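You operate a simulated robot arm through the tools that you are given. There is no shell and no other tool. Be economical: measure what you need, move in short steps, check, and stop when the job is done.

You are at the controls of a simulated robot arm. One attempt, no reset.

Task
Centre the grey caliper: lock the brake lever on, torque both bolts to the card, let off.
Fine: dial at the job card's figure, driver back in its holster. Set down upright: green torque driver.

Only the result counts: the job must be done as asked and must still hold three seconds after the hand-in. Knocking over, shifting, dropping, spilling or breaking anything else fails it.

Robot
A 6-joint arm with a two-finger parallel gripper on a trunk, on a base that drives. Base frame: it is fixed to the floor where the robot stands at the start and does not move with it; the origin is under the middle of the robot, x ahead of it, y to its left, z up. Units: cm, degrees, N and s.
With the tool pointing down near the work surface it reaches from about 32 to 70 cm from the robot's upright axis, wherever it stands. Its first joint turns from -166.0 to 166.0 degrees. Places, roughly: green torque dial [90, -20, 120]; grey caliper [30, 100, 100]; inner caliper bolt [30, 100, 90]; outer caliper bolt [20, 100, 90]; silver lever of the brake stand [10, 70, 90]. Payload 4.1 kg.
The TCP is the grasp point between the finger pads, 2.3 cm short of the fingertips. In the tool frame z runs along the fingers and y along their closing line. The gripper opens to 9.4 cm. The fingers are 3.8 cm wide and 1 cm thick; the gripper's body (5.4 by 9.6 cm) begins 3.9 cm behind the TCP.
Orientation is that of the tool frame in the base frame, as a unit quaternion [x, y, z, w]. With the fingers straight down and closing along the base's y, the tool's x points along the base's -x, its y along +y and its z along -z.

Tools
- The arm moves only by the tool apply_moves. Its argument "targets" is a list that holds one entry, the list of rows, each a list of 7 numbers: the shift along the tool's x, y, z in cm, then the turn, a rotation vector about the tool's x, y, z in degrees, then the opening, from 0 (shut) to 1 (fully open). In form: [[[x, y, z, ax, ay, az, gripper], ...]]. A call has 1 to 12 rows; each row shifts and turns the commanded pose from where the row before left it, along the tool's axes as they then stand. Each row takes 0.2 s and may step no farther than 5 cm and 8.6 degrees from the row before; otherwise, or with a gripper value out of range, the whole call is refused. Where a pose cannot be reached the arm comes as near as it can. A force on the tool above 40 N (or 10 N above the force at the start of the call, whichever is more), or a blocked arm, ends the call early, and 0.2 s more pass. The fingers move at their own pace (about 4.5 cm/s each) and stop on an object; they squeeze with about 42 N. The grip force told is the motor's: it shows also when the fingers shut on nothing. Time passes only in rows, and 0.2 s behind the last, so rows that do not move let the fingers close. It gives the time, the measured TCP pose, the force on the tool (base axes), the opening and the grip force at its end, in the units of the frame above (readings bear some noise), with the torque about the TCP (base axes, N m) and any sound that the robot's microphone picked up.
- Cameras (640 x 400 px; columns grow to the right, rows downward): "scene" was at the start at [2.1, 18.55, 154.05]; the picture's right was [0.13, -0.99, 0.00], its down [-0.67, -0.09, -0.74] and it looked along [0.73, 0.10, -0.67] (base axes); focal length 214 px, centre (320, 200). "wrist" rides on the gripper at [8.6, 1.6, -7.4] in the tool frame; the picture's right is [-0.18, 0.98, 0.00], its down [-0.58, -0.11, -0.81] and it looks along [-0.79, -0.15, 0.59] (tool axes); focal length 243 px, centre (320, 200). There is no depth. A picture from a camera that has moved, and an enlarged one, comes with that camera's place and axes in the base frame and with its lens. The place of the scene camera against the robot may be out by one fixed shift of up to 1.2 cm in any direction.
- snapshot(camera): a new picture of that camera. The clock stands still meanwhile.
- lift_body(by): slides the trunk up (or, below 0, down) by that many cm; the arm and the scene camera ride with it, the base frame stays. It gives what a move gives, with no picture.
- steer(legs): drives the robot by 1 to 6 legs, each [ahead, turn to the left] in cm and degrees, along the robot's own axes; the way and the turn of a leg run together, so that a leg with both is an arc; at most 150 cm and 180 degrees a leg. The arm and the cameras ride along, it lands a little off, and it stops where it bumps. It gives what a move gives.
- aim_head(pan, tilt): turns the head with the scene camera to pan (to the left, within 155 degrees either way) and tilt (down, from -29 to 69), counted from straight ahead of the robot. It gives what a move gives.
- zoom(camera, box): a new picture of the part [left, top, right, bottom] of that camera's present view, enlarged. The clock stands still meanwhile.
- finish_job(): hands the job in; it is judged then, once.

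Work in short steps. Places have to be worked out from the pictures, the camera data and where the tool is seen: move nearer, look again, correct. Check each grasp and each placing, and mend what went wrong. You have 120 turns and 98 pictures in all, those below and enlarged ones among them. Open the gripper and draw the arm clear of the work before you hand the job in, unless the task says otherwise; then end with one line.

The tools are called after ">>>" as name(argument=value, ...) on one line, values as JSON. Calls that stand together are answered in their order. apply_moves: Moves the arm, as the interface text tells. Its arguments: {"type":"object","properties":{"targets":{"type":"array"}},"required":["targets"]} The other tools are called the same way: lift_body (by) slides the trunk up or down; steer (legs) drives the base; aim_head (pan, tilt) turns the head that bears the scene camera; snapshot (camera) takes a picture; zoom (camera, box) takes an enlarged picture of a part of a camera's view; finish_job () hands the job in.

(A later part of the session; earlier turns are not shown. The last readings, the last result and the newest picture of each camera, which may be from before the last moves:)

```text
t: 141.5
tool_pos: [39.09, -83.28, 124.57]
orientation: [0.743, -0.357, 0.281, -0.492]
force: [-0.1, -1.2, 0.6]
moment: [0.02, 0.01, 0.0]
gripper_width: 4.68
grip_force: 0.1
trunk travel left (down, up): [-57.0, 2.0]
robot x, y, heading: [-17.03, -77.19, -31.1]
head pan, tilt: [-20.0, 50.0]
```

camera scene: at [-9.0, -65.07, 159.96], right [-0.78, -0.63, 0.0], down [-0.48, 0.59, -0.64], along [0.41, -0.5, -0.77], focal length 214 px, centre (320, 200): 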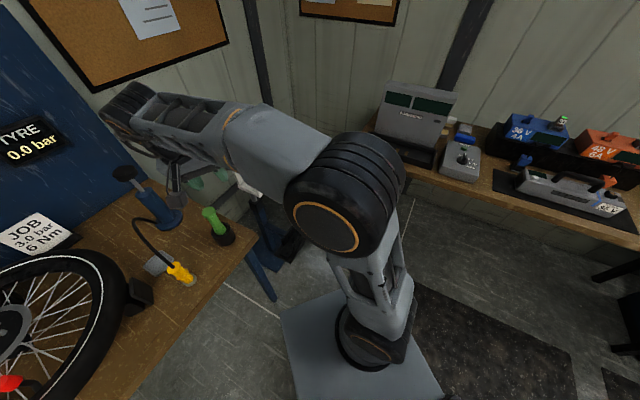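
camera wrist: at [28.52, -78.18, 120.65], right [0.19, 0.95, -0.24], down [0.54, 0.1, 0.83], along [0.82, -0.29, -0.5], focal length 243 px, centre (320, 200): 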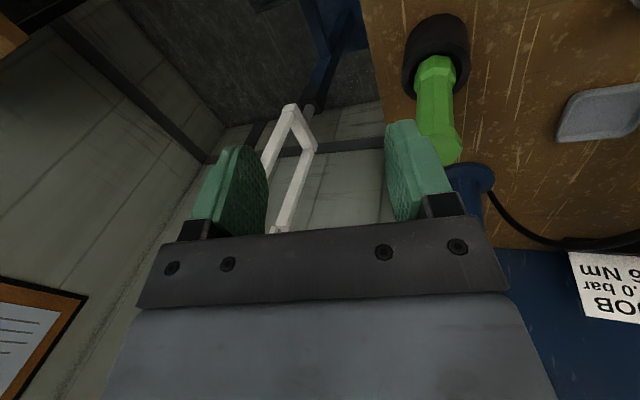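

Readings now track. The wrist's azimuth from the axis is -19.3°; I bring the tool above the forearm in that vertical plane, going round the left side.

>>> apply_moves(targets=[[[1.87, -1.51, -0.17, 5.09, 6.32, 0, 0.5], [1.87, -1.51, -0.17, 5.09, 6.32, 0, 0.5], [1.87, -1.51, -0.17, 5.09, 6.32, 0, 0.5], [1.87, -1.51, -0.17, 5.09, 6.32, 0, 0.5], [1.87, -1.51, -0.17, 5.09, 6.32, 0, 0.5], [1.87, -1.51, -0.17, 5.09, 6.32, 0, 0.5], [1.87, -1.51, -0.17, 5.09, 6.32, 0, 0.5], [1.87, -1.51, -0.17, 5.09, 6.32, 0, 0.5], [1.87, -1.51, -0.17, 5.09, 6.32, 0, 0.5]]])

>>> aim_head(pan=-25, tilt=40)

>>> snapshot(camera="scene")

```text
t: 143.5
tool_pos: [39.79, -97.11, 139.29]
orientation: [0.283, -0.409, 0.704, -0.507]
force: [0.5, -0.7, 0.2]
moment: [-0.02, 0.02, 0.0]
gripper_width: 4.7
grip_force: 0.1
trunk travel left (down, up): [-57.0, 2.0]
robot x, y, heading: [-16.89, -77.16, -30.7]
head pan, tilt: [-20.0, 50.0]
```

```text
t: 144.2
tool_pos: [39.81, -97.07, 139.36]
orientation: [0.284, -0.409, 0.704, -0.506]
force: [0.1, -0.3, -0.4]
moment: [0.0, -0.03, -0.02]
gripper_width: 4.7
grip_force: 0.0
trunk travel left (down, up): [-57.0, 2.0]
robot x, y, heading: [-17.26, -77.38, -30.9]
head pan, tilt: [-25.0, 40.0]
```

```text
36 pictures are left
camera scene: at [-9.09, -66.14, 161.37], right [-0.83, -0.56, 0.0], down [-0.36, 0.53, -0.77], along [0.43, -0.63, -0.64], focal length 214 px, centre (320, 200)
```

scene: 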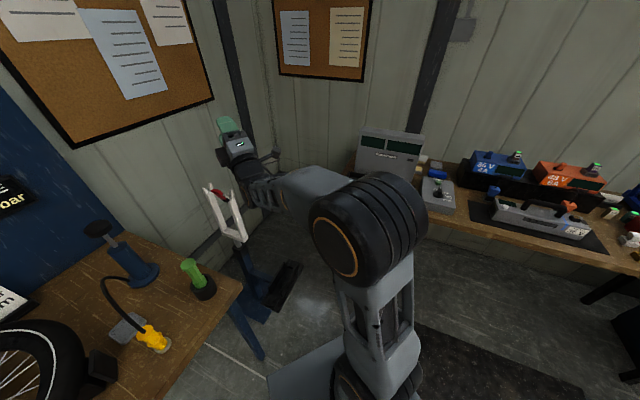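

Tool is exactly above the forearm plane. Now I pitch straight down through the forearm axis in that plane.

>>> apply_moves(targets=[[[0.04, 2.52, -0.19, -8.5, 0.13, 0, 0.5], [0.04, 2.52, -0.19, -8.5, 0.13, 0, 0.5], [0.04, 2.52, -0.19, -8.5, 0.13, 0, 0.5], [0.04, 2.52, -0.19, -8.5, 0.13, 0, 0.5], [0.04, 2.52, -0.19, -8.5, 0.13, 0, 0.5], [0.04, 2.52, -0.19, -8.5, 0.13, 0, 0.5], [0.04, 2.52, -0.19, -8.5, 0.13, 0, 0.5], [0.04, 2.52, -0.19, -8.5, 0.13, 0, 0.5], [0.04, 2.52, -0.19, -8.5, 0.13, 0, 0.5], [0.04, 2.52, -0.19, -8.5, 0.13, 0, 0.5], [0.04, 2.52, -0.19, -8.5, 0.13, 0, 0.5]]])

>>> apply_moves(targets=[[[0.04, 2.52, -0.19, -8.5, 0.13, 0, 0.5], [0.04, 2.52, -0.19, -8.5, 0.13, 0, 0.5], [0.04, 2.52, -0.19, -8.5, 0.13, 0, 0.5]]])

```text
t: 146.6
tool_pos: [34.1, -94.76, 116.34]
orientation: [-0.559, 0.789, -0.201, 0.158]
force: [-0.3, -0.4, 0.5]
moment: [-0.02, -0.02, -0.01]
gripper_width: 4.69
grip_force: 0.1
out of reach, approached as far as the arm can: row 7, 8
trunk travel left (down, up): [-57.0, 2.0]
robot x, y, heading: [-17.11, -77.53, -30.9]
head pan, tilt: [-25.0, 40.0]
```

```text
t: 147.4
tool_pos: [27.27, -92.43, 114.12]
orientation: [-0.58, 0.814, -0.023, 0.028]
force: [0.9, -0.2, -0.4]
moment: [-0.02, -0.01, 0.01]
gripper_width: 4.73
grip_force: 0.0
trunk travel left (down, up): [-57.0, 2.0]
robot x, y, heading: [-16.89, -76.99, -30.8]
head pan, tilt: [-25.0, 40.0]
```

The tool is now truly vertical with the joint unflipped. I level it and move over toward the driver at [45.5,-74.6], stopping a little short to look.

>>> apply_moves(targets=[[[0, 0.5, 0, -4.1, 0.3, 0, 0.6], [-3.8, -1.9, 0, 0, 0, 0, 0.6], [-3.8, -1.9, 0, 0, 0, 0, 0.6], [-3.8, -1.9, 0, 0, 0, 0, 0.6], [-3.8, -1.9, 0, 0, 0, 0, 0.6]]])

>>> snapshot(camera="wrist")

```text
t: 148.6
tool_pos: [39.01, -80.27, 114.25]
orientation: [-0.58, 0.814, 0.004, 0.005]
force: [0.2, 0.7, 0.0]
moment: [0.0, 0.01, -0.04]
gripper_width: 5.63
grip_force: 0.0
trunk travel left (down, up): [-57.0, 2.0]
robot x, y, heading: [-17.19, -77.26, -30.9]
head pan, tilt: [-25.0, 40.0]
```

```text
35 pictures are left
camera wrist: at [34.6, -88.06, 121.42], right [-0.87, 0.5, 0.0], down [0.29, 0.5, 0.81], along [0.4, 0.71, -0.58], focal length 243 px, centre (320, 200)
```

wrist: 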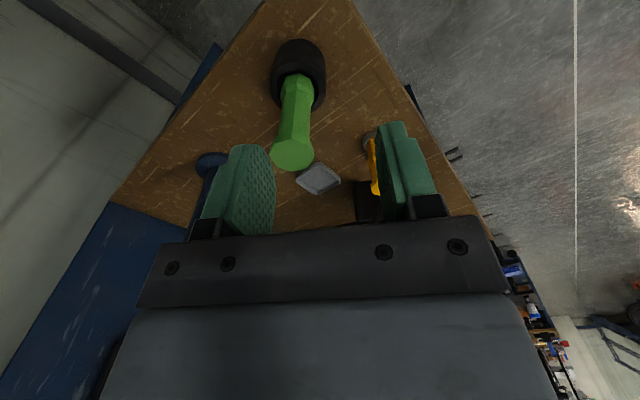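

The driver axis is at about [44.5,-75.65], top z≈105. I move over it and check before descending.

>>> apply_moves(targets=[[[-3.1, -1.85, 0, 0, 0, 0, 0.75], [-3.05, -1.85, 0, 0, 0, 0, 0.75], [0, 0, 3, 0, 0, 0, 0.75]]])

>>> snapshot(camera="wrist")

```text
t: 149.4
tool_pos: [44.51, -75.84, 111.26]
orientation: [-0.58, 0.814, 0.004, 0.006]
force: [0.0, -0.5, 0.1]
moment: [-0.01, -0.04, 0.02]
gripper_width: 7.03
grip_force: 0.0
trunk travel left (down, up): [-57.0, 2.0]
robot x, y, heading: [-16.99, -77.06, -30.8]
head pan, tilt: [-25.0, 40.0]
```

```text
34 pictures are left
camera wrist: at [40.04, -83.53, 118.51], right [-0.87, 0.49, 0.0], down [0.29, 0.5, 0.81], along [0.4, 0.71, -0.58], focal length 243 px, centre (320, 200)
```

wrist: 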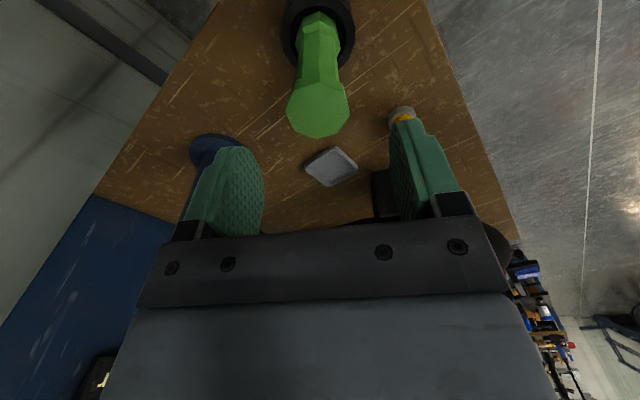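

Aligned (driver top z≈105.5). I descend 8.5 cm and close.

>>> apply_moves(targets=[[[0, -0.05, 3, 0, 0, 0, 0.75], [0, 0, 3, 0, 0, 0, 0.75], [0, 0, 2.5, 0, 0, 0, 0.75], [0, 0, 0, 0, 0, 0, 0], [0, 0, 0, 0, 0, 0, 0], [0, 0, 0, 0, 0, 0, 0], [0, 0, 0, 0, 0, 0, 0]]])

>>> snapshot(camera="wrist")

```text
t: 151.0
tool_pos: [44.53, -75.6, 102.77]
orientation: [-0.581, 0.814, 0.003, 0.006]
force: [2.3, -0.9, 1.2]
moment: [0.0, -0.07, -0.04]
gripper_width: 4.01
grip_force: 42.2
trunk travel left (down, up): [-57.0, 2.0]
robot x, y, heading: [-17.06, -77.11, -30.9]
head pan, tilt: [-25.0, 40.0]
```

```text
33 pictures are left
camera wrist: at [40.11, -83.38, 110.03], right [-0.87, 0.49, 0.0], down [0.29, 0.5, 0.81], along [0.4, 0.71, -0.58], focal length 243 px, centre (320, 200)
```

wrist: 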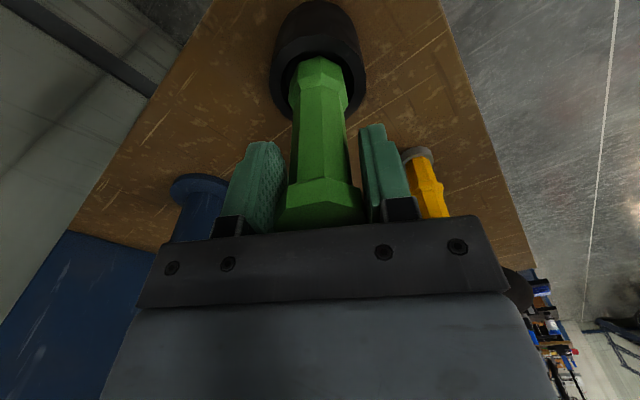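

Gripped at 4.0 cm. I lift slowly 3 cm and check force, then on up.

>>> apply_moves(targets=[[[0, 0, -1.5, 0, 0, 0, 0], [0, 0, -1.5, 0, 0, 0, 0], [0, 0, -3, 0, 0, 0, 0], [0, 0, -3, 0, 0, 0, 0], [0, 0, -3, 0, 0, 0, 0], [0, 0, -3, 0, 0, 0, 0]]])

>>> snapshot(camera="wrist")

```text
t: 152.4
tool_pos: [44.48, -75.89, 117.89]
orientation: [-0.58, 0.814, 0.003, 0.004]
force: [0.5, 1.0, -3.5]
moment: [-0.01, 0.02, 0.0]
gripper_width: 4.02
grip_force: 41.9
trunk travel left (down, up): [-57.0, 2.0]
robot x, y, heading: [-17.22, -77.14, -30.8]
head pan, tilt: [-25.0, 40.0]
```

```text
32 pictures are left
camera wrist: at [40.03, -83.63, 125.04], right [-0.87, 0.49, 0.0], down [0.29, 0.5, 0.81], along [0.4, 0.71, -0.58], focal length 243 px, centre (320, 200)
```

wrist: 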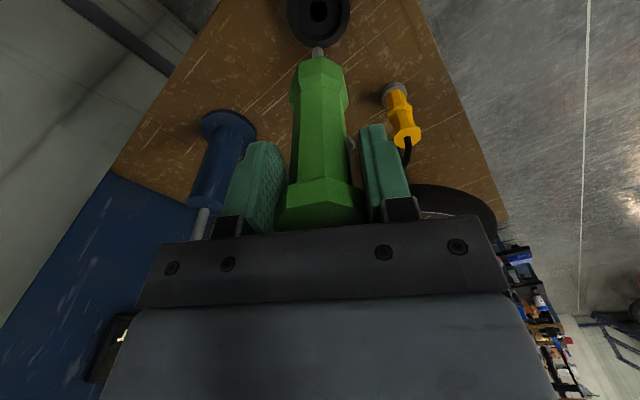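

The driver is out of the holster; its bit is 13.8 cm past the TCP. I raise and retract it, then drive to the brake stand at about (-33,56), heading 0, so bolts lie forward-left.

>>> apply_moves(targets=[[[0, 0, -4, 0, 0, 0, 0], [0, 0, -4, 0, 0, 0, 0], [1.3, 3.8, 0, 0, 0, 0, 0], [1.3, 3.8, 0, 0, 0, 0, 0], [1.3, 3.8, 0, 0, 0, 0, 0]]])

>>> steer(legs=[[-20, 0], [0, 121], [122, 0], [0, -90]])

```text
t: 153.6
tool_pos: [32.23, -76.05, 125.76]
orientation: [-0.58, 0.814, 0.004, 0.006]
force: [1.2, 0.0, -4.2]
moment: [0.02, 0.01, 0.0]
gripper_width: 4.01
grip_force: 42.1
trunk travel left (down, up): [-57.0, 2.0]
robot x, y, heading: [-17.21, -77.3, -30.9]
head pan, tilt: [-25.0, 40.0]
```

```text
t: 169.9
tool_pos: [10.09, 80.66, 125.76]
orientation: [0.767, -0.642, -0.005, -0.004]
force: [-0.7, 0.1, -4.7]
moment: [0.0, 0.01, 0.01]
gripper_width: 3.84
grip_force: 41.9
trunk travel left (down, up): [-57.0, 2.0]
robot x, y, heading: [-32.06, 55.28, -1.9]
head pan, tilt: [-25.0, 40.0]
```

At (-32,55), heading about -2. I shift the TCP to about (-2,92.7), clear of the lever block, then lower the trunk by 30 so the forearm will slope upward.

>>> apply_moves(targets=[[[-2.8, 1.94, 0, 0, 0, 0, 0], [-2.8, 1.94, 0, 0, 0, 0, 0], [-2.8, 1.94, 0, 0, 0, 0, 0], [-2.8, 1.94, 0, 0, 0, 0, 0], [-2.8, 1.94, 0, 0, 0, 0, 0]]])

>>> lift_body(by=-30)

>>> apply_moves(targets=[[[0, 0, 0, 8.15, -0.79, 0, 0], [0, 0, 0, 8.15, -0.79, 0, 0], [0, 0, 0, 8.15, -0.79, 0, 0], [0, 0, 0, 8.15, -0.79, 0, 0], [0, 0, 0, 8.15, -0.79, 0, 0], [0, 0, 0, 8.15, -0.79, 0, 0]]])

```text
t: 171.1
tool_pos: [-2.01, 92.7, 125.99]
orientation: [0.767, -0.642, -0.005, -0.003]
force: [-0.8, 0.3, -3.8]
moment: [-0.05, 0.0, 0.0]
gripper_width: 3.85
grip_force: 42.4
trunk travel left (down, up): [-57.0, 2.0]
robot x, y, heading: [-32.65, 55.53, -1.8]
head pan, tilt: [-25.0, 40.0]
```

```text
t: 174.1
tool_pos: [-1.81, 92.67, 95.93]
orientation: [0.766, -0.642, -0.005, -0.004]
force: [-0.2, 1.3, -3.7]
moment: [-0.04, -0.02, 0.01]
gripper_width: 3.84
grip_force: 42.8
trunk travel left (down, up): [-27.0, 32.0]
robot x, y, heading: [-32.71, 55.42, -1.8]
head pan, tilt: [-25.0, 40.0]
```

```text
t: 175.5
tool_pos: [-1.9, 92.72, 95.88]
orientation: [0.695, -0.586, 0.231, -0.348]
force: [0.8, -0.5, -3.8]
moment: [-0.06, 0.13, 0.01]
gripper_width: 3.88
grip_force: 41.7
trunk travel left (down, up): [-27.0, 32.0]
robot x, y, heading: [-32.63, 55.12, -1.7]
head pan, tilt: [-25.0, 40.0]
```

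Half pitched, all within reach. I raise the arm 18 cm, lower the trunk the same, and finish pitching to horizontal.

>>> apply_moves(targets=[[[-0.31, -2.72, -2.35, 0, 0, 0, 0], [-0.31, -2.72, -2.35, 0, 0, 0, 0], [-0.31, -2.72, -2.35, 0, 0, 0, 0], [-0.31, -2.72, -2.35, 0, 0, 0, 0], [-0.31, -2.72, -2.35, 0, 0, 0, 0]]])

>>> lift_body(by=-18)

>>> apply_moves(targets=[[[0, 0, 0, 8.15, -0.79, 0, 0], [0, 0, 0, 8.15, -0.79, 0, 0], [0, 0, 0, 8.15, -0.79, 0, 0], [0, 0, 0, 8.15, -0.79, 0, 0], [0, 0, 0, 8.15, -0.79, 0, 0]]])

>>> aim_head(pan=30, tilt=12)

>>> snapshot(camera="scene")

>>> snapshot(camera="wrist")

```text
t: 176.7
tool_pos: [-1.95, 92.59, 113.97]
orientation: [0.696, -0.586, 0.23, -0.346]
force: [0.4, 0.4, -3.7]
moment: [-0.09, 0.15, -0.01]
gripper_width: 3.87
grip_force: 41.4
trunk travel left (down, up): [-27.0, 32.0]
robot x, y, heading: [-32.8, 55.53, -1.8]
head pan, tilt: [-25.0, 40.0]
```

```text
t: 178.7
tool_pos: [-1.85, 92.59, 95.95]
orientation: [0.695, -0.586, 0.231, -0.346]
force: [0.2, -0.2, -3.9]
moment: [-0.09, 0.12, -0.03]
gripper_width: 3.86
grip_force: 41.9
trunk travel left (down, up): [-9.0, 50.0]
robot x, y, heading: [-32.49, 55.43, -1.8]
head pan, tilt: [-25.0, 40.0]
```

```text
t: 179.9
tool_pos: [-1.91, 92.67, 95.95]
orientation: [-0.538, 0.458, -0.396, 0.587]
force: [-0.6, -0.2, -4.3]
moment: [-0.06, 0.15, -0.02]
gripper_width: 3.85
grip_force: 41.6
trunk travel left (down, up): [-9.0, 50.0]
robot x, y, heading: [-32.49, 55.4, -2.2]
head pan, tilt: [-25.0, 40.0]
```

```text
t: 181.1
tool_pos: [-1.77, 92.59, 95.97]
orientation: [-0.538, 0.457, -0.397, 0.587]
force: [-0.1, 0.5, -3.2]
moment: [-0.06, 0.12, -0.03]
gripper_width: 3.87
grip_force: 42.0
trunk travel left (down, up): [-9.0, 50.0]
robot x, y, heading: [-32.39, 55.13, -1.8]
head pan, tilt: [30.0, 12.0]
```

```text
31 pictures are left
camera scene: at [-29.93, 77.42, 117.81], right [0.47, -0.88, 0.0], down [-0.18, -0.1, -0.98], along [0.86, 0.46, -0.21], focal length 214 px, centre (320, 200)
```

scene: 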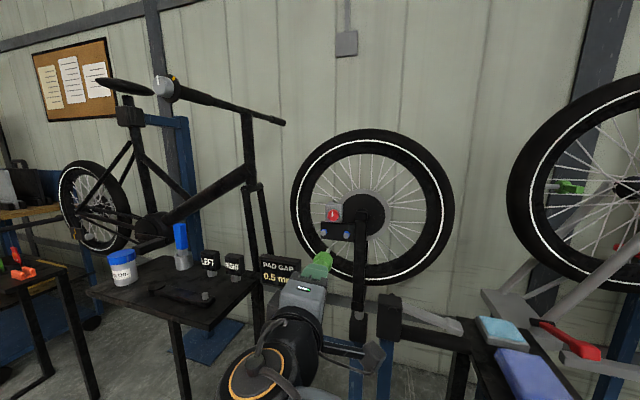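

```text
30 pictures are left
camera wrist: at [-6.82, 82.52, 93.26], right [-0.08, 0.28, -0.96], down [-0.93, 0.33, 0.17], along [0.36, 0.9, 0.24], focal length 243 px, centre (320, 200)
```

wrist: 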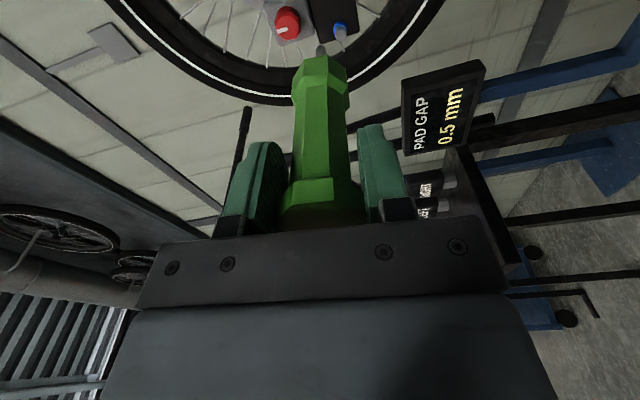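

Driver is horizontal, pointing along (0.96,0.27). Left bolt from the wrist view ≈[24,103.8,94.6]. I zoom both cameras on the bolts for their axis direction.

>>> zoom(camera="scene", box=[300, 195, 380, 265])

>>> zoom(camera="wrist", box=[250, 0, 410, 100])

```text
5.71 times, centred on (340, 230) of scene
camera zoom: at [-29.93, 77.42, 117.81], right [0.47, -0.88, 0.0], down [-0.18, -0.1, -0.98], along [0.86, 0.46, -0.21], focal length 1226 px, centre (206, 29)
```

zoom: 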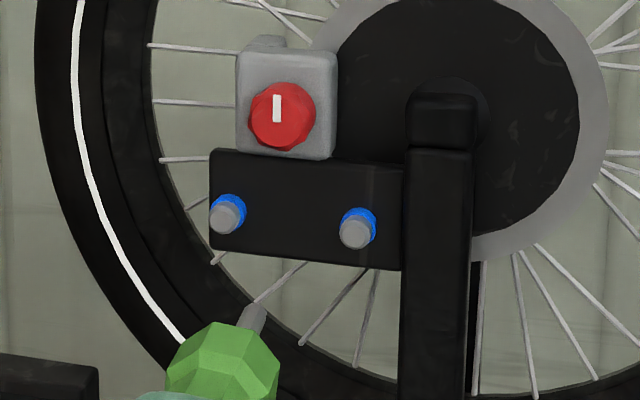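

```text
4.00 times, centred on (330, 50) of wrist
camera zoom: at [-6.82, 82.52, 93.26], right [-0.08, 0.28, -0.96], down [-0.93, 0.33, 0.17], along [0.36, 0.9, 0.24], focal length 970 px, centre (280, 800)
```

zoom: 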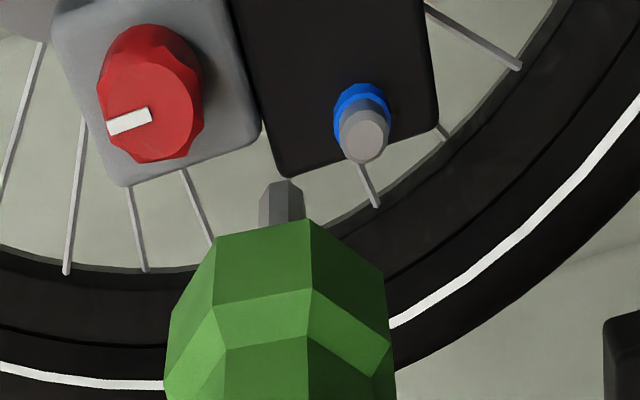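

Bolt axes estimated at 11–12° azimuth; left bolt head ≈[22.6,103.4,94.6], right ≈[24.1,95.9,94.6]. I yaw the tool by 4° to match and bring the bit ~5 cm short of the right (inner) bolt.

>>> apply_moves(targets=[[[0, 0, 0, 0, 4, 0, 0], [0.8, 0.6, 3.6, 0, 0, 0, 0], [0.8, 0.6, 3.6, 0, 0, 0, 0]]])

>>> zoom(camera="scene", box=[300, 195, 380, 265])

>>> zoom(camera="wrist", box=[240, 0, 400, 100])

```text
t: 181.9
tool_pos: [5.39, 92.69, 94.52]
orientation: [-0.523, 0.477, -0.416, 0.57]
force: [-0.8, 0.4, -3.3]
moment: [-0.06, 0.14, 0.01]
gripper_width: 3.87
grip_force: 42.5
trunk travel left (down, up): [-9.0, 50.0]
robot x, y, heading: [-32.68, 55.32, -1.7]
head pan, tilt: [30.0, 12.0]
```

```text
5.71 times, centred on (340, 230) of scene
camera zoom: at [-29.96, 77.42, 117.81], right [0.47, -0.88, 0.0], down [-0.18, -0.1, -0.98], along [0.86, 0.46, -0.21], focal length 1226 px, centre (206, 29)
```

zoom: 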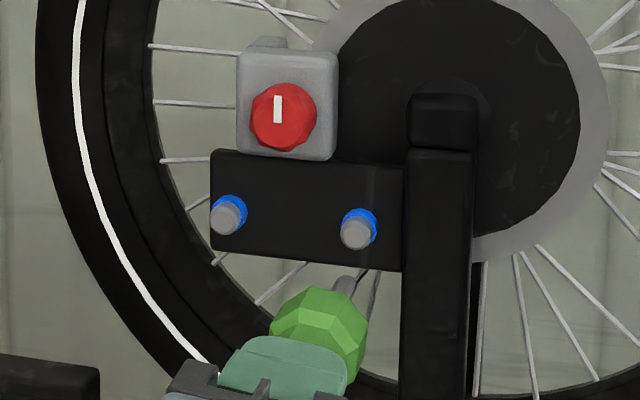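

```text
4.00 times, centred on (320, 50) of wrist
camera zoom: at [-0.12, 82.94, 91.93], right [-0.06, 0.28, -0.96], down [-0.9, 0.39, 0.18], along [0.42, 0.88, 0.23], focal length 970 px, centre (320, 800)
```

zoom: 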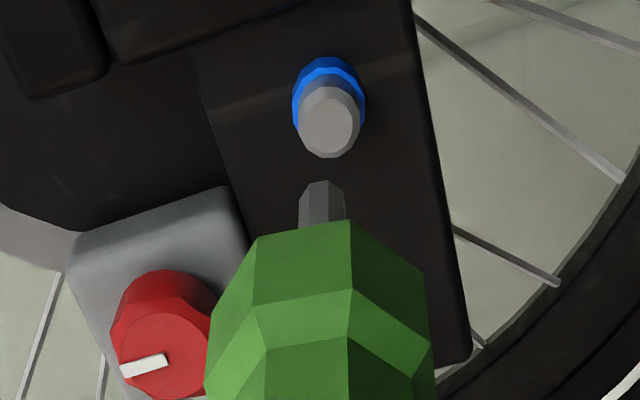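

Tip ≈[18.9,95.2,94.2]; the right bolt head ≈[23.3,96.5,94.2]. I shift 0.4 left, advance 2 cm and look again.

>>> apply_moves(targets=[[[-0.4, 0, 0.8, 0, 0, 0, 0], [0, 0, 1.2, 0, 0, 0, 0]]])

>>> zoom(camera="wrist", box=[240, 0, 400, 100])

```text
t: 182.5
tool_pos: [7.34, 93.65, 94.59]
orientation: [-0.524, 0.477, -0.416, 0.57]
force: [0.2, -0.8, -3.9]
moment: [-0.05, 0.16, -0.04]
gripper_width: 3.87
grip_force: 42.0
trunk travel left (down, up): [-9.0, 50.0]
robot x, y, heading: [-32.4, 55.73, -2.1]
head pan, tilt: [30.0, 12.0]
```

```text
4.00 times, centred on (320, 50) of wrist
camera zoom: at [1.76, 83.74, 91.94], right [-0.06, 0.28, -0.96], down [-0.9, 0.39, 0.18], along [0.42, 0.88, 0.23], focal length 970 px, centre (320, 800)
```

zoom: 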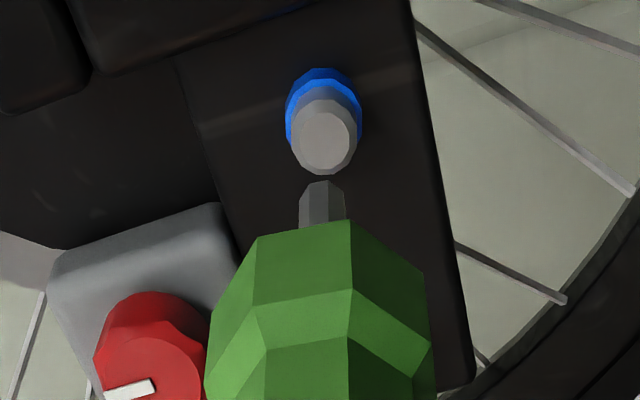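

>>> zoom(camera="scene", box=[330, 210, 380, 250])

```text
10.00 times, centred on (355, 230) of scene
camera zoom: at [-29.94, 77.42, 117.81], right [0.47, -0.88, 0.0], down [-0.18, -0.1, -0.98], along [0.86, 0.46, -0.21], focal length 2145 px, centre (-30, -100)
```

zoom: 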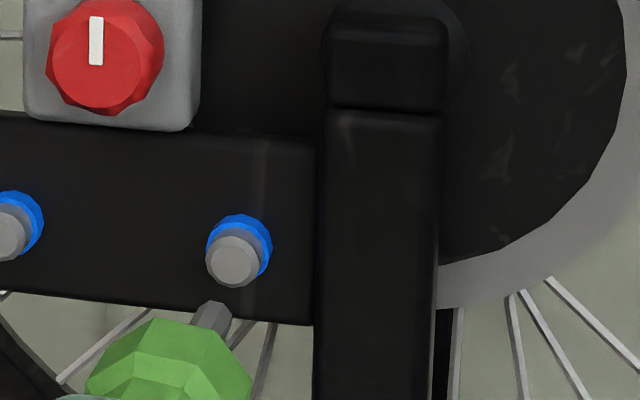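

Relative fix: the bolt head is 3.3 cm ahead, ~0.2 cm left of the bit line. I advance with that small correction until contact.

>>> apply_moves(targets=[[[-0.1, 0, 1, 0, 0, 0, 0], [-0.1, 0, 1, 0, 0, 0, 0], [0, 0, 0.8, 0, 0, 0, 0], [0, 0, 0.4, 0, 0, 0, 0], [0, 0, 0.3, 0, 0, 0, 0]]])

>>> zoom(camera="wrist", box=[240, 0, 400, 100])

>>> zoom(camera="scene", box=[330, 210, 380, 250])

```text
t: 183.7
tool_pos: [10.78, 94.37, 94.57]
orientation: [-0.525, 0.477, -0.414, 0.571]
force: [-0.4, 0.0, -4.3]
moment: [-0.03, 0.17, 0.01]
gripper_width: 3.88
grip_force: 42.0
trunk travel left (down, up): [-9.0, 50.0]
robot x, y, heading: [-32.49, 55.3, -1.7]
head pan, tilt: [30.0, 12.0]
```

```text
4.00 times, centred on (320, 50) of wrist
camera zoom: at [5.12, 84.59, 91.96], right [-0.06, 0.28, -0.96], down [-0.9, 0.39, 0.18], along [0.42, 0.88, 0.23], focal length 970 px, centre (320, 800)
```

zoom: 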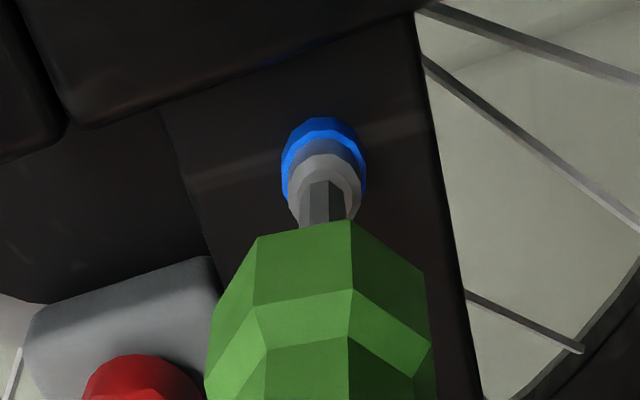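

```text
10.00 times, centred on (355, 230) of scene
camera zoom: at [-29.93, 77.43, 117.81], right [0.47, -0.88, 0.0], down [-0.18, -0.1, -0.98], along [0.86, 0.46, -0.21], focal length 2145 px, centre (-30, -100)
```

zoom: 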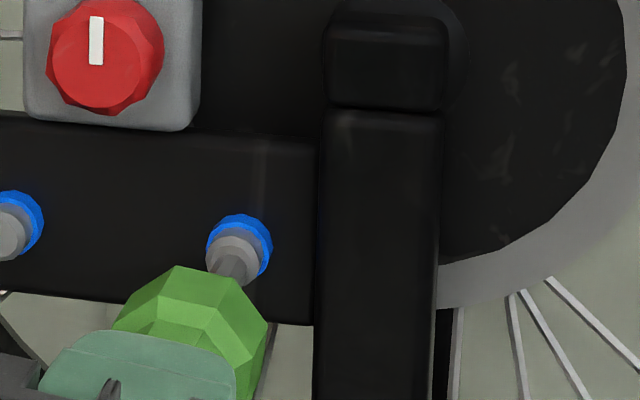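

The bit is centred on the bolt head in both views. I press in gently.

>>> apply_moves(targets=[[[0, 0, 0.3, 0, 0, 0, 0], [0, 0, 0.3, 0, 0, 0, 0], [0, 0, 0.3, 0, 0, 0, 0]]])

```text
t: 184.5
tool_pos: [11.33, 94.67, 94.82]
orientation: [-0.524, 0.476, -0.414, 0.572]
force: [-30.9, -7.2, -5.5]
moment: [-0.09, 0.45, -0.04]
gripper_width: 3.87
grip_force: 41.5
trunk travel left (down, up): [-9.0, 50.0]
robot x, y, heading: [-32.57, 55.3, -1.6]
head pan, tilt: [30.0, 12.0]
```

In contact with 31 N along the axis. I turn clockwise in steps and listen.

>>> apply_moves(targets=[[[0, 0, 0, 0, 0, 8, 0], [0, 0, 0, 0, 0, 8, 0], [0, 0, 0, 0, 0, 8, 0], [0, 0, 0, 0, 0, 8, 0], [0, 0, 0, 0, 0, 8, 0], [0, 0, 0, 0, 0, 8, 0]]])

```text
t: 185.9
tool_pos: [11.38, 94.54, 94.76]
orientation: [-0.283, 0.649, -0.147, 0.691]
force: [-29.8, -2.5, -3.4]
moment: [-0.08, 0.05, 0.45]
gripper_width: 3.85
grip_force: 41.7
trunk travel left (down, up): [-9.0, 50.0]
robot x, y, heading: [-32.53, 55.51, -1.8]
head pan, tilt: [30.0, 12.0]
```

No resistance yet; continue clockwise.

>>> apply_moves(targets=[[[0, 0, 0.1, 0, 0, 8, 0], [0, 0, 0, 0, 0, 8, 0], [0, 0, 0, 0, 0, 8, 0], [0, 0, 0, 0, 0, 8, 0], [0, 0, 0, 0, 0, 8, 0], [0, 0, 0, 0, 0, 8, 0], [0, 0, 0, 0, 0, 8, 0], [0, 0, 0, 0, 0, 8, 0]]])

>>> zoom(camera="scene", box=[300, 190, 380, 250])

```text
t: 187.7
tool_pos: [11.42, 94.52, 94.69]
orientation: [0.103, 0.7, 0.242, 0.664]
force: [-32.9, -2.4, -0.6]
moment: [-0.01, -0.41, 0.48]
gripper_width: 3.88
grip_force: 41.9
trunk travel left (down, up): [-9.0, 50.0]
robot x, y, heading: [-32.68, 55.73, -1.8]
head pan, tilt: [30.0, 12.0]
```

```text
6.67 times, centred on (340, 220) of scene
camera zoom: at [-30.27, 77.37, 117.83], right [0.47, -0.88, 0.0], down [-0.18, -0.1, -0.98], along [0.86, 0.46, -0.21], focal length 1430 px, centre (187, 67)
```

zoom: 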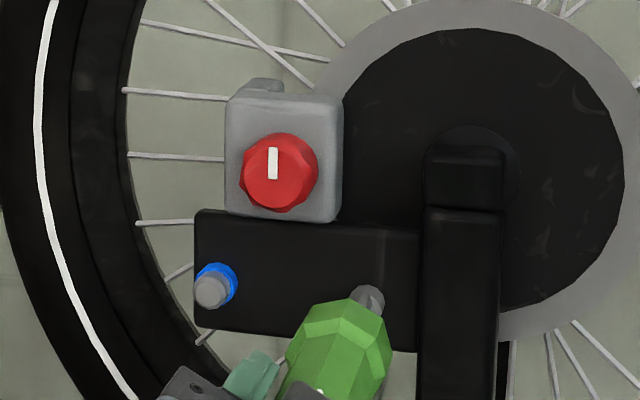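

The blue collar of the right bolt has disappeared, perhaps torqued. I check the BOLTS display.

>>> aim_head(pan=-32, tilt=3)

>>> snapshot(camera="scene")

```text
t: 189.1
tool_pos: [11.4, 94.49, 94.8]
orientation: [0.102, 0.7, 0.241, 0.664]
force: [-29.3, -3.1, -0.3]
moment: [0.13, -0.58, 0.42]
gripper_width: 3.86
grip_force: 42.0
trunk travel left (down, up): [-9.0, 50.0]
robot x, y, heading: [-32.57, 55.6, -1.7]
head pan, tilt: [-32.0, 3.0]
```

```text
20 pictures are left
camera scene: at [-30.9, 67.89, 119.28], right [-0.56, -0.83, 0.0], down [-0.04, 0.03, -1.0], along [0.83, -0.55, -0.05], focal length 214 px, centre (320, 200)
```

scene: 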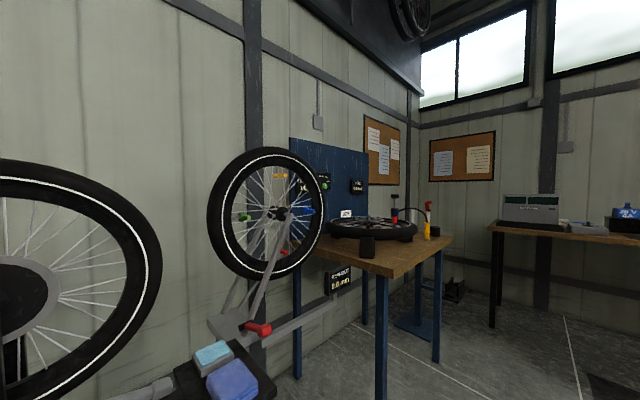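

>>> zoom(camera="scene", box=[288, 168, 336, 198])

```text
13.33 times, centred on (312, 183) of scene
camera zoom: at [-30.9, 67.89, 119.28], right [-0.56, -0.83, 0.0], down [-0.04, 0.03, -1.0], along [0.83, -0.55, -0.05], focal length 2860 px, centre (427, 427)
```

zoom: 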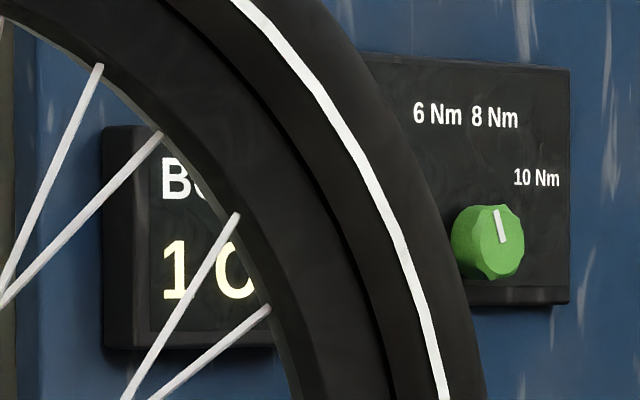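

Display reads "1 OK" and the dial shows 6. I back off 4 cm and unwind the roll before the left bolt.

>>> apply_moves(targets=[[[0, 0, -2, 0, 0, 0, 0], [0, 0, -2, 0, 0, 0, 0], [0, 0, 0, 0, 0, -8.5, 0], [0, 0, 0, 0, 0, -8.5, 0], [0, 0, 0, 0, 0, -8.5, 0], [0, 0, 0, 0, 0, -8.5, 0], [0, 0, 0, 0, 0, -8.5, 0], [0, 0, 0, 0, 0, -8.5, 0], [0, 0, 0, 0, 0, -8.5, 0], [0, 0, 0, 0, 0, -8.5, 0], [0, 0, 0, 0, 0, -8.5, 0], [0, 0, 0, 0, 0, -8.5, 0]]])

>>> apply_moves(targets=[[[0, 0, 0, 0, 0, -8.5, 0], [0, 0, 0, 0, 0, -8.5, 0], [0, 0, 0, 0, 0, -8.5, 0]]])

```text
t: 191.7
tool_pos: [7.76, 93.69, 94.65]
orientation: [-0.399, 0.586, -0.271, 0.651]
force: [-0.1, -0.5, -4.1]
moment: [-0.06, 0.19, -0.01]
gripper_width: 3.88
grip_force: 41.8
trunk travel left (down, up): [-9.0, 50.0]
robot x, y, heading: [-32.15, 55.2, -1.9]
head pan, tilt: [-32.0, 3.0]
```

```text
t: 192.5
tool_pos: [7.81, 93.77, 94.6]
orientation: [-0.519, 0.483, -0.409, 0.575]
force: [-0.6, 1.1, -2.8]
moment: [-0.06, 0.11, 0.04]
gripper_width: 3.87
grip_force: 42.0
trunk travel left (down, up): [-9.0, 50.0]
robot x, y, heading: [-32.67, 55.18, -1.6]
head pan, tilt: [-32.0, 3.0]
```

>>> apply_moves(targets=[[[-3.4, 0.45, -0.39, 0, 0, 0, 0], [-3.4, 0.45, -0.39, 0, 0, 0, 0]]])

>>> aim_head(pan=30, tilt=12)

>>> zoom(camera="wrist", box=[240, 0, 400, 100])

>>> zoom(camera="scene", box=[305, 205, 355, 245])

```text
t: 193.1
tool_pos: [5.65, 100.26, 94.67]
orientation: [-0.518, 0.484, -0.408, 0.576]
force: [0.6, -0.3, -4.1]
moment: [-0.05, 0.2, 0.04]
gripper_width: 3.86
grip_force: 42.9
trunk travel left (down, up): [-9.0, 50.0]
robot x, y, heading: [-32.64, 55.11, -1.6]
head pan, tilt: [-32.0, 3.0]
```

```text
t: 194.4
tool_pos: [5.63, 100.32, 94.76]
orientation: [-0.518, 0.484, -0.408, 0.576]
force: [-0.1, -0.3, -4.1]
moment: [-0.03, 0.15, 0.0]
gripper_width: 3.87
grip_force: 41.6
trunk travel left (down, up): [-9.0, 50.0]
robot x, y, heading: [-32.66, 55.09, -1.8]
head pan, tilt: [30.0, 12.0]
```

```text
4.00 times, centred on (320, 50) of wrist
camera zoom: at [0.0, 90.61, 91.81], right [-0.07, 0.31, -0.95], down [-0.9, 0.39, 0.19], along [0.43, 0.87, 0.25], focal length 970 px, centre (320, 800)
```

zoom: 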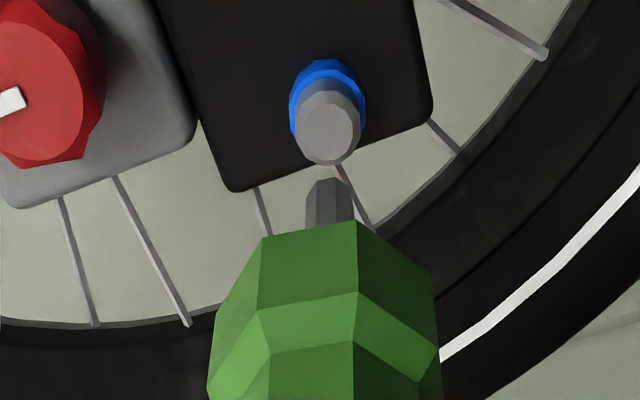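

```text
10.00 times, centred on (330, 225) of scene
camera zoom: at [-29.93, 77.42, 117.81], right [0.47, -0.88, 0.0], down [-0.18, -0.1, -0.98], along [0.86, 0.46, -0.21], focal length 2145 px, centre (220, -50)
```

zoom: 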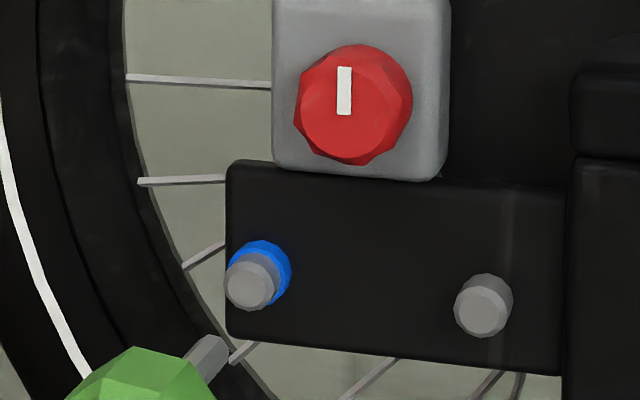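

The right bolt's collar is now grey. For the left one, estimates say the head is ~4.5 cm ahead and ~0.35 cm left; I shift, advance 3 cm and re-check.

>>> apply_moves(targets=[[[-0.35, 0, 1, 0, 0, 0, 0], [0, 0, 1, 0, 0, 0, 0], [0, 0, 1, 0, 0, 0, 0]]])

>>> zoom(camera="wrist", box=[240, 0, 400, 100])

>>> zoom(camera="scene", box=[305, 205, 355, 245])

```text
t: 195.2
tool_pos: [8.5, 101.23, 94.52]
orientation: [-0.518, 0.484, -0.408, 0.576]
force: [-0.1, -0.2, -4.2]
moment: [-0.04, 0.14, -0.02]
gripper_width: 3.86
grip_force: 41.3
trunk travel left (down, up): [-9.0, 50.0]
robot x, y, heading: [-32.91, 55.2, -1.7]
head pan, tilt: [30.0, 12.0]
```

```text
4.00 times, centred on (320, 50) of wrist
camera zoom: at [2.82, 91.57, 91.81], right [-0.07, 0.31, -0.95], down [-0.9, 0.39, 0.19], along [0.43, 0.87, 0.25], focal length 970 px, centre (320, 800)
```

zoom: 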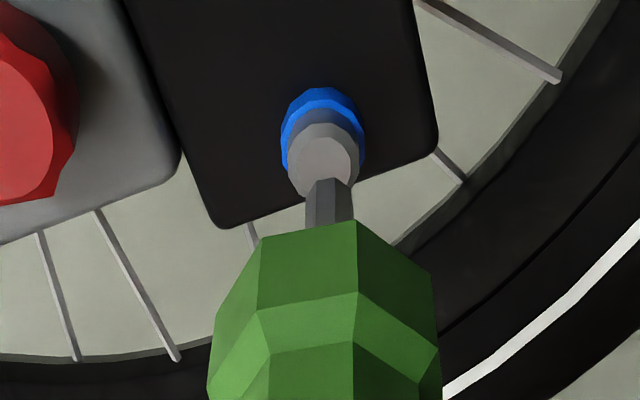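

```text
10.00 times, centred on (330, 225) of scene
camera zoom: at [-29.93, 77.42, 117.81], right [0.47, -0.88, 0.0], down [-0.18, -0.1, -0.98], along [0.86, 0.46, -0.21], focal length 2145 px, centre (220, -50)
```

zoom: 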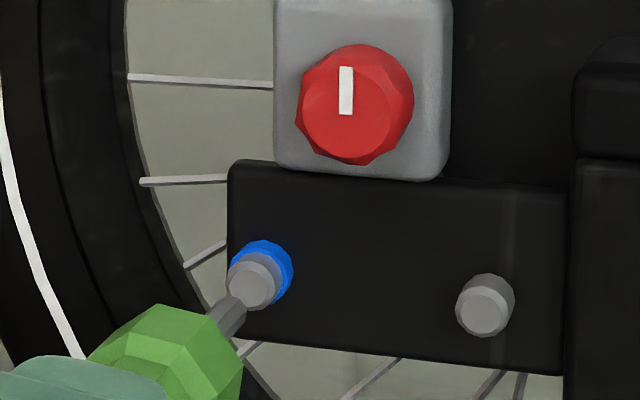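

Converging to the head centre. I advance until contact.

>>> apply_moves(targets=[[[0, 0, 0.8, 0, 0, 0, 0], [0, 0, 0.4, 0, 0, 0, 0], [0, 0, 0.3, 0, 0, 0, 0], [0, 0, 0.3, 0, 0, 0, 0]]])

>>> zoom(camera="wrist", box=[240, 0, 400, 100])

```text
t: 196.2
tool_pos: [10.1, 101.75, 94.61]
orientation: [-0.517, 0.484, -0.408, 0.577]
force: [-12.9, -6.2, -6.4]
moment: [-0.15, 0.54, -0.5]
gripper_width: 3.88
grip_force: 41.9
trunk travel left (down, up): [-9.0, 50.0]
robot x, y, heading: [-32.91, 55.09, -1.5]
head pan, tilt: [30.0, 12.0]
```

```text
4.00 times, centred on (320, 50) of wrist
camera zoom: at [4.43, 91.97, 91.86], right [-0.07, 0.31, -0.95], down [-0.9, 0.39, 0.19], along [0.42, 0.87, 0.25], focal length 970 px, centre (320, 800)
```

zoom: 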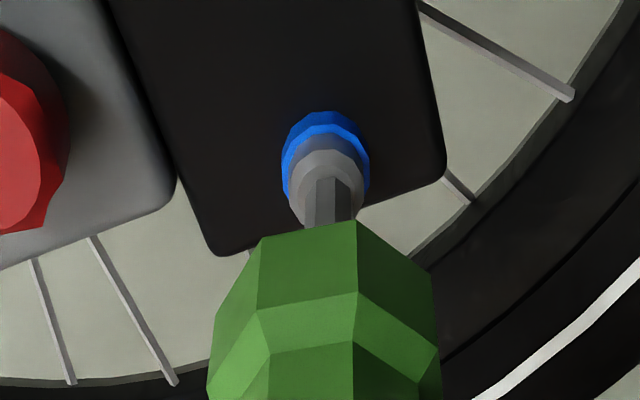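

Contact, bit near the head's centre. I press 0.3 more and turn clockwise as before.

>>> apply_moves(targets=[[[0, 0, 0.3, 0, 0, 0, 0], [0, 0, 0, 0, 0, 8, 0], [0, 0, 0, 0, 0, 8, 0], [0, 0, 0, 0, 0, 8, 0], [0, 0, 0, 0, 0, 8, 0], [0, 0, 0, 0, 0, 8, 0], [0, 0, 0, 0, 0, 8, 0], [0, 0, 0, 0, 0, 8, 0], [0, 0, 0, 0, 0, 8, 0]]])

>>> apply_moves(targets=[[[0, 0, 0.1, 0, 0, 8, 0], [0, 0, 0, 0, 0, 8, 0], [0, 0, 0, 0, 0, 8, 0], [0, 0, 0, 0, 0, 8, 0], [0, 0, 0, 0, 0, 8, 0], [0, 0, 0, 0, 0, 8, 0], [0, 0, 0, 0, 0, 8, 0]]])

>>> zoom(camera="scene", box=[240, 195, 360, 275])

```text
t: 198.2
tool_pos: [10.25, 101.64, 94.91]
orientation: [-0.182, 0.684, -0.039, 0.705]
force: [-31.2, -2.8, -2.9]
moment: [-0.06, -0.07, 0.52]
gripper_width: 3.85
grip_force: 42.4
trunk travel left (down, up): [-9.0, 50.0]
robot x, y, heading: [-32.77, 55.44, -1.6]
head pan, tilt: [30.0, 12.0]
```

```text
t: 199.8
tool_pos: [10.23, 101.72, 94.93]
orientation: [0.16, 0.689, 0.296, 0.642]
force: [-30.8, -2.8, -1.5]
moment: [-0.02, -0.29, 0.47]
gripper_width: 3.84
grip_force: 42.1
trunk travel left (down, up): [-9.0, 50.0]
robot x, y, heading: [-32.43, 55.37, -1.7]
head pan, tilt: [30.0, 12.0]
```

```text
5.00 times, centred on (300, 235) of scene
camera zoom: at [-30.29, 77.37, 117.83], right [0.47, -0.88, 0.0], down [-0.18, -0.1, -0.98], along [0.86, 0.46, -0.21], focal length 1072 px, centre (420, 25)
```

zoom: 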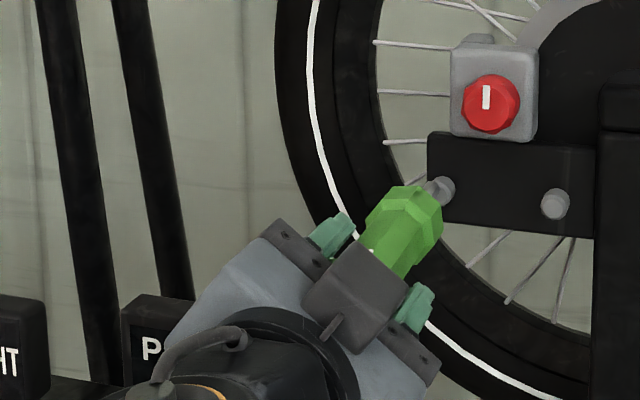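

Both collars are grey now. I retract, unwind the roll, and reverse the earlier path toward a vertical driver.

>>> apply_moves(targets=[[[0, 0, -3, 0, 0, 0, 0], [0, 0, -4, 0, 0, 0, 0], [0, 0, 0, 0, 0, -8.5, 0], [0, 0, 0, 0, 0, -8.5, 0], [0, 0, 0, 0, 0, -8.5, 0], [0, 0, 0, 0, 0, -8.5, 0], [0, 0, 0, 0, 0, -8.5, 0], [0, 0, 0, 0, 0, -8.5, 0], [0, 0, 0, 0, 0, -8.5, 0], [0, 0, 0, 0, 0, -8.5, 0], [0, 0, 0, 0, 0, -8.5, 0], [0, 0, 0, 0, 0, -8.5, 0]]])

>>> apply_moves(targets=[[[0, 0, 0, 0, 0, -8.5, 0], [0, 0, 0, 0, 0, -8.5, 0], [0, 0, 0, 0, 0, -8.5, 0], [0, 0, 0, 0, 0, -8.5, 0], [2, 0, -3, 0, -4, 0, 0], [2.5, 0, -3, 0, 0, 0, 0], [2.5, 0, 0, 0, 0, 0, 0]]])

```text
t: 202.4
tool_pos: [3.92, 100.3, 94.67]
orientation: [-0.35, 0.617, -0.216, 0.671]
force: [-0.3, 0.6, -3.9]
moment: [-0.04, 0.15, -0.03]
gripper_width: 3.84
grip_force: 41.7
trunk travel left (down, up): [-9.0, 50.0]
robot x, y, heading: [-32.24, 55.21, -1.7]
head pan, tilt: [30.0, 12.0]
```

```text
t: 204.0
tool_pos: [-0.17, 92.07, 93.7]
orientation: [-0.528, 0.468, -0.384, 0.596]
force: [-0.3, -0.2, -4.2]
moment: [-0.06, 0.14, 0.0]
gripper_width: 3.86
grip_force: 42.6
trunk travel left (down, up): [-9.0, 50.0]
robot x, y, heading: [-32.83, 55.59, -1.9]
head pan, tilt: [30.0, 12.0]
```

>>> apply_moves(targets=[[[0, 0, 0, -8.15, 0.79, 0, 0], [0, 0, 0, -8.15, 0.79, 0, 0], [0, 0, 0, -8.15, 0.79, 0, 0], [0, 0, 0, -8.15, 0.79, 0, 0], [0, 0, 0, -8.15, 0.79, 0, 0]]])

>>> lift_body(by=18)

>>> apply_moves(targets=[[[0.31, 2.72, 2.35, 0, 0, 0, 0], [0.31, 2.72, 2.35, 0, 0, 0, 0], [0.31, 2.72, 2.35, 0, 0, 0, 0], [0.31, 2.72, 2.35, 0, 0, 0, 0], [0.31, 2.72, 2.35, 0, 0, 0, 0], [0, 0, 0, -8.15, 0.79, 0, 0], [0, 0, 0, -8.15, 0.79, 0, 0], [0, 0, 0, -8.15, 0.79, 0, 0], [0, 0, 0, -8.15, 0.79, 0, 0], [0, 0, 0, -8.15, 0.79, 0, 0], [0, 0, 0, -8.15, 0.79, 0, 0]]])

>>> lift_body(by=30)

```text
t: 205.2
tool_pos: [-0.3, 92.15, 93.59]
orientation: [0.69, -0.592, 0.215, -0.358]
force: [-1.6, 0.2, -3.8]
moment: [-0.03, 0.11, 0.01]
gripper_width: 3.83
grip_force: 42.3
trunk travel left (down, up): [-9.0, 50.0]
robot x, y, heading: [-32.45, 55.37, -1.6]
head pan, tilt: [30.0, 12.0]
```

```text
t: 207.2
tool_pos: [-0.19, 92.28, 111.69]
orientation: [0.689, -0.592, 0.214, -0.359]
force: [0.7, -0.3, -4.7]
moment: [-0.06, 0.11, 0.0]
gripper_width: 3.83
grip_force: 41.6
trunk travel left (down, up): [-27.0, 32.0]
robot x, y, heading: [-31.98, 55.18, -1.8]
head pan, tilt: [30.0, 12.0]
```

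```text
t: 209.6
tool_pos: [-0.28, 92.89, 93.61]
orientation: [0.766, -0.642, -0.023, -0.017]
force: [-0.6, 0.2, -3.5]
moment: [-0.01, 0.0, -0.01]
gripper_width: 3.85
grip_force: 41.8
trunk travel left (down, up): [-27.0, 32.0]
robot x, y, heading: [-32.35, 55.66, -1.8]
head pan, tilt: [30.0, 12.0]
```

```text
t: 212.6
tool_pos: [-0.48, 92.97, 123.55]
orientation: [0.766, -0.642, -0.022, -0.018]
force: [0.6, 0.1, -4.2]
moment: [0.02, -0.01, -0.04]
gripper_width: 3.85
grip_force: 41.5
trunk travel left (down, up): [-57.0, 2.0]
robot x, y, heading: [-32.09, 55.41, -1.7]
head pan, tilt: [30.0, 12.0]
```

I swing the arm back to its travel pose and drive the reverse route to the bench.

>>> apply_moves(targets=[[[2.8, -1.94, -0.4, 0, 0, 0, 0], [2.8, -1.94, -0.4, 0, 0, 0, 0], [2.8, -1.94, -0.4, 0, 0, 0, 0], [2.8, -1.94, -0.4, 0, 0, 0, 0], [2.8, -1.94, -0.4, 0, 0, 0, 0]]])

>>> steer(legs=[[0, -88.8], [122.5, 0], [0, 60], [20, 0]])

```text
t: 213.8
tool_pos: [11.48, 80.72, 124.79]
orientation: [0.766, -0.642, -0.022, -0.018]
force: [0.4, 0.0, -5.0]
moment: [0.01, -0.01, 0.01]
gripper_width: 3.82
grip_force: 41.7
trunk travel left (down, up): [-57.0, 2.0]
robot x, y, heading: [-32.64, 55.35, -1.9]
head pan, tilt: [30.0, 12.0]
```

```text
t: 227.6
tool_pos: [34.8, -77.46, 124.74]
orientation: [-0.581, 0.814, 0.018, 0.023]
force: [1.0, -0.4, -3.7]
moment: [-0.01, 0.0, -0.01]
gripper_width: 3.83
grip_force: 41.9
trunk travel left (down, up): [-57.0, 2.0]
robot x, y, heading: [-16.21, -78.49, -31.0]
head pan, tilt: [30.0, 12.0]
```

Back at the bench. I straighten the 3° tilt, move over the holster at [44.5,-75.6] and look.

>>> apply_moves(targets=[[[0, 0, 0, 0.2, 3.3, 0, 0], [-1.65, -2.85, 0, 0, 0, 0, 0], [-1.65, -2.85, 0, 0, 0, 0, 0], [-1.65, -2.85, 0, 0, 0, 0, 0], [0, 0, 2, 0, 0, 0, 0], [0, 0, 2, 0, 0, 0, 0]]])

>>> zoom(camera="wrist", box=[200, 0, 440, 150])

```text
t: 229.0
tool_pos: [44.44, -75.57, 120.94]
orientation: [-0.58, 0.814, -0.002, 0.0]
force: [0.2, 0.1, -4.2]
moment: [-0.03, -0.02, 0.0]
gripper_width: 3.84
grip_force: 42.3
trunk travel left (down, up): [-57.0, 2.0]
robot x, y, heading: [-15.95, -78.2, -30.8]
head pan, tilt: [30.0, 12.0]
```

```text
2.67 times, centred on (320, 75) of wrist
camera zoom: at [40.04, -83.21, 128.14], right [-0.87, 0.49, 0.0], down [0.29, 0.52, 0.81], along [0.4, 0.7, -0.59], focal length 647 px, centre (320, 533)
```

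zoom: 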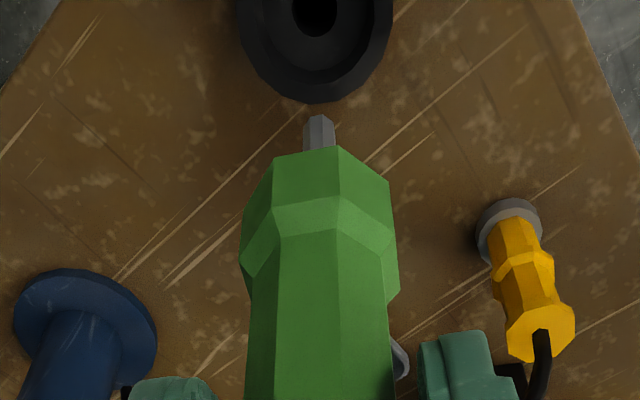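

The bit lines up closely with the holster bore. I descend to just above the rim and look again.

>>> apply_moves(targets=[[[0, 0, 4, 0, 0, 0, 0], [0, 0, 4, 0, 0, 0, 0], [0, 0, 4, 0, 0, 0, 0]]])

>>> zoom(camera="wrist", box=[240, 0, 400, 100])

```text
t: 229.8
tool_pos: [44.56, -75.62, 108.84]
orientation: [-0.58, 0.814, -0.001, 0.0]
force: [0.1, 0.2, -4.3]
moment: [-0.02, 0.02, 0.0]
gripper_width: 3.87
grip_force: 41.6
trunk travel left (down, up): [-57.0, 2.0]
robot x, y, heading: [-15.83, -78.25, -30.4]
head pan, tilt: [30.0, 12.0]
```

```text
4.00 times, centred on (320, 50) of wrist
camera zoom: at [40.11, -83.17, 116.18], right [-0.87, 0.49, 0.0], down [0.29, 0.52, 0.81], along [0.4, 0.7, -0.59], focal length 970 px, centre (320, 800)
```

zoom: 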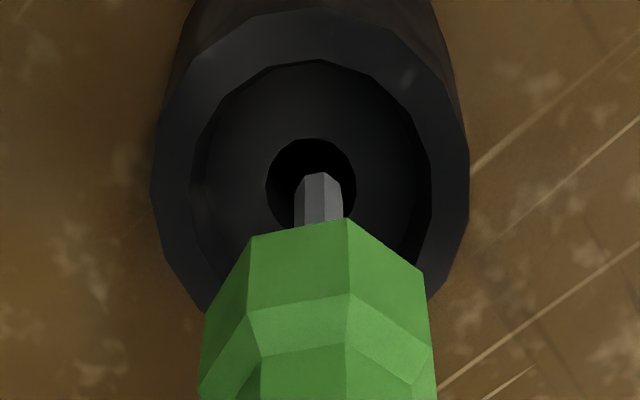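

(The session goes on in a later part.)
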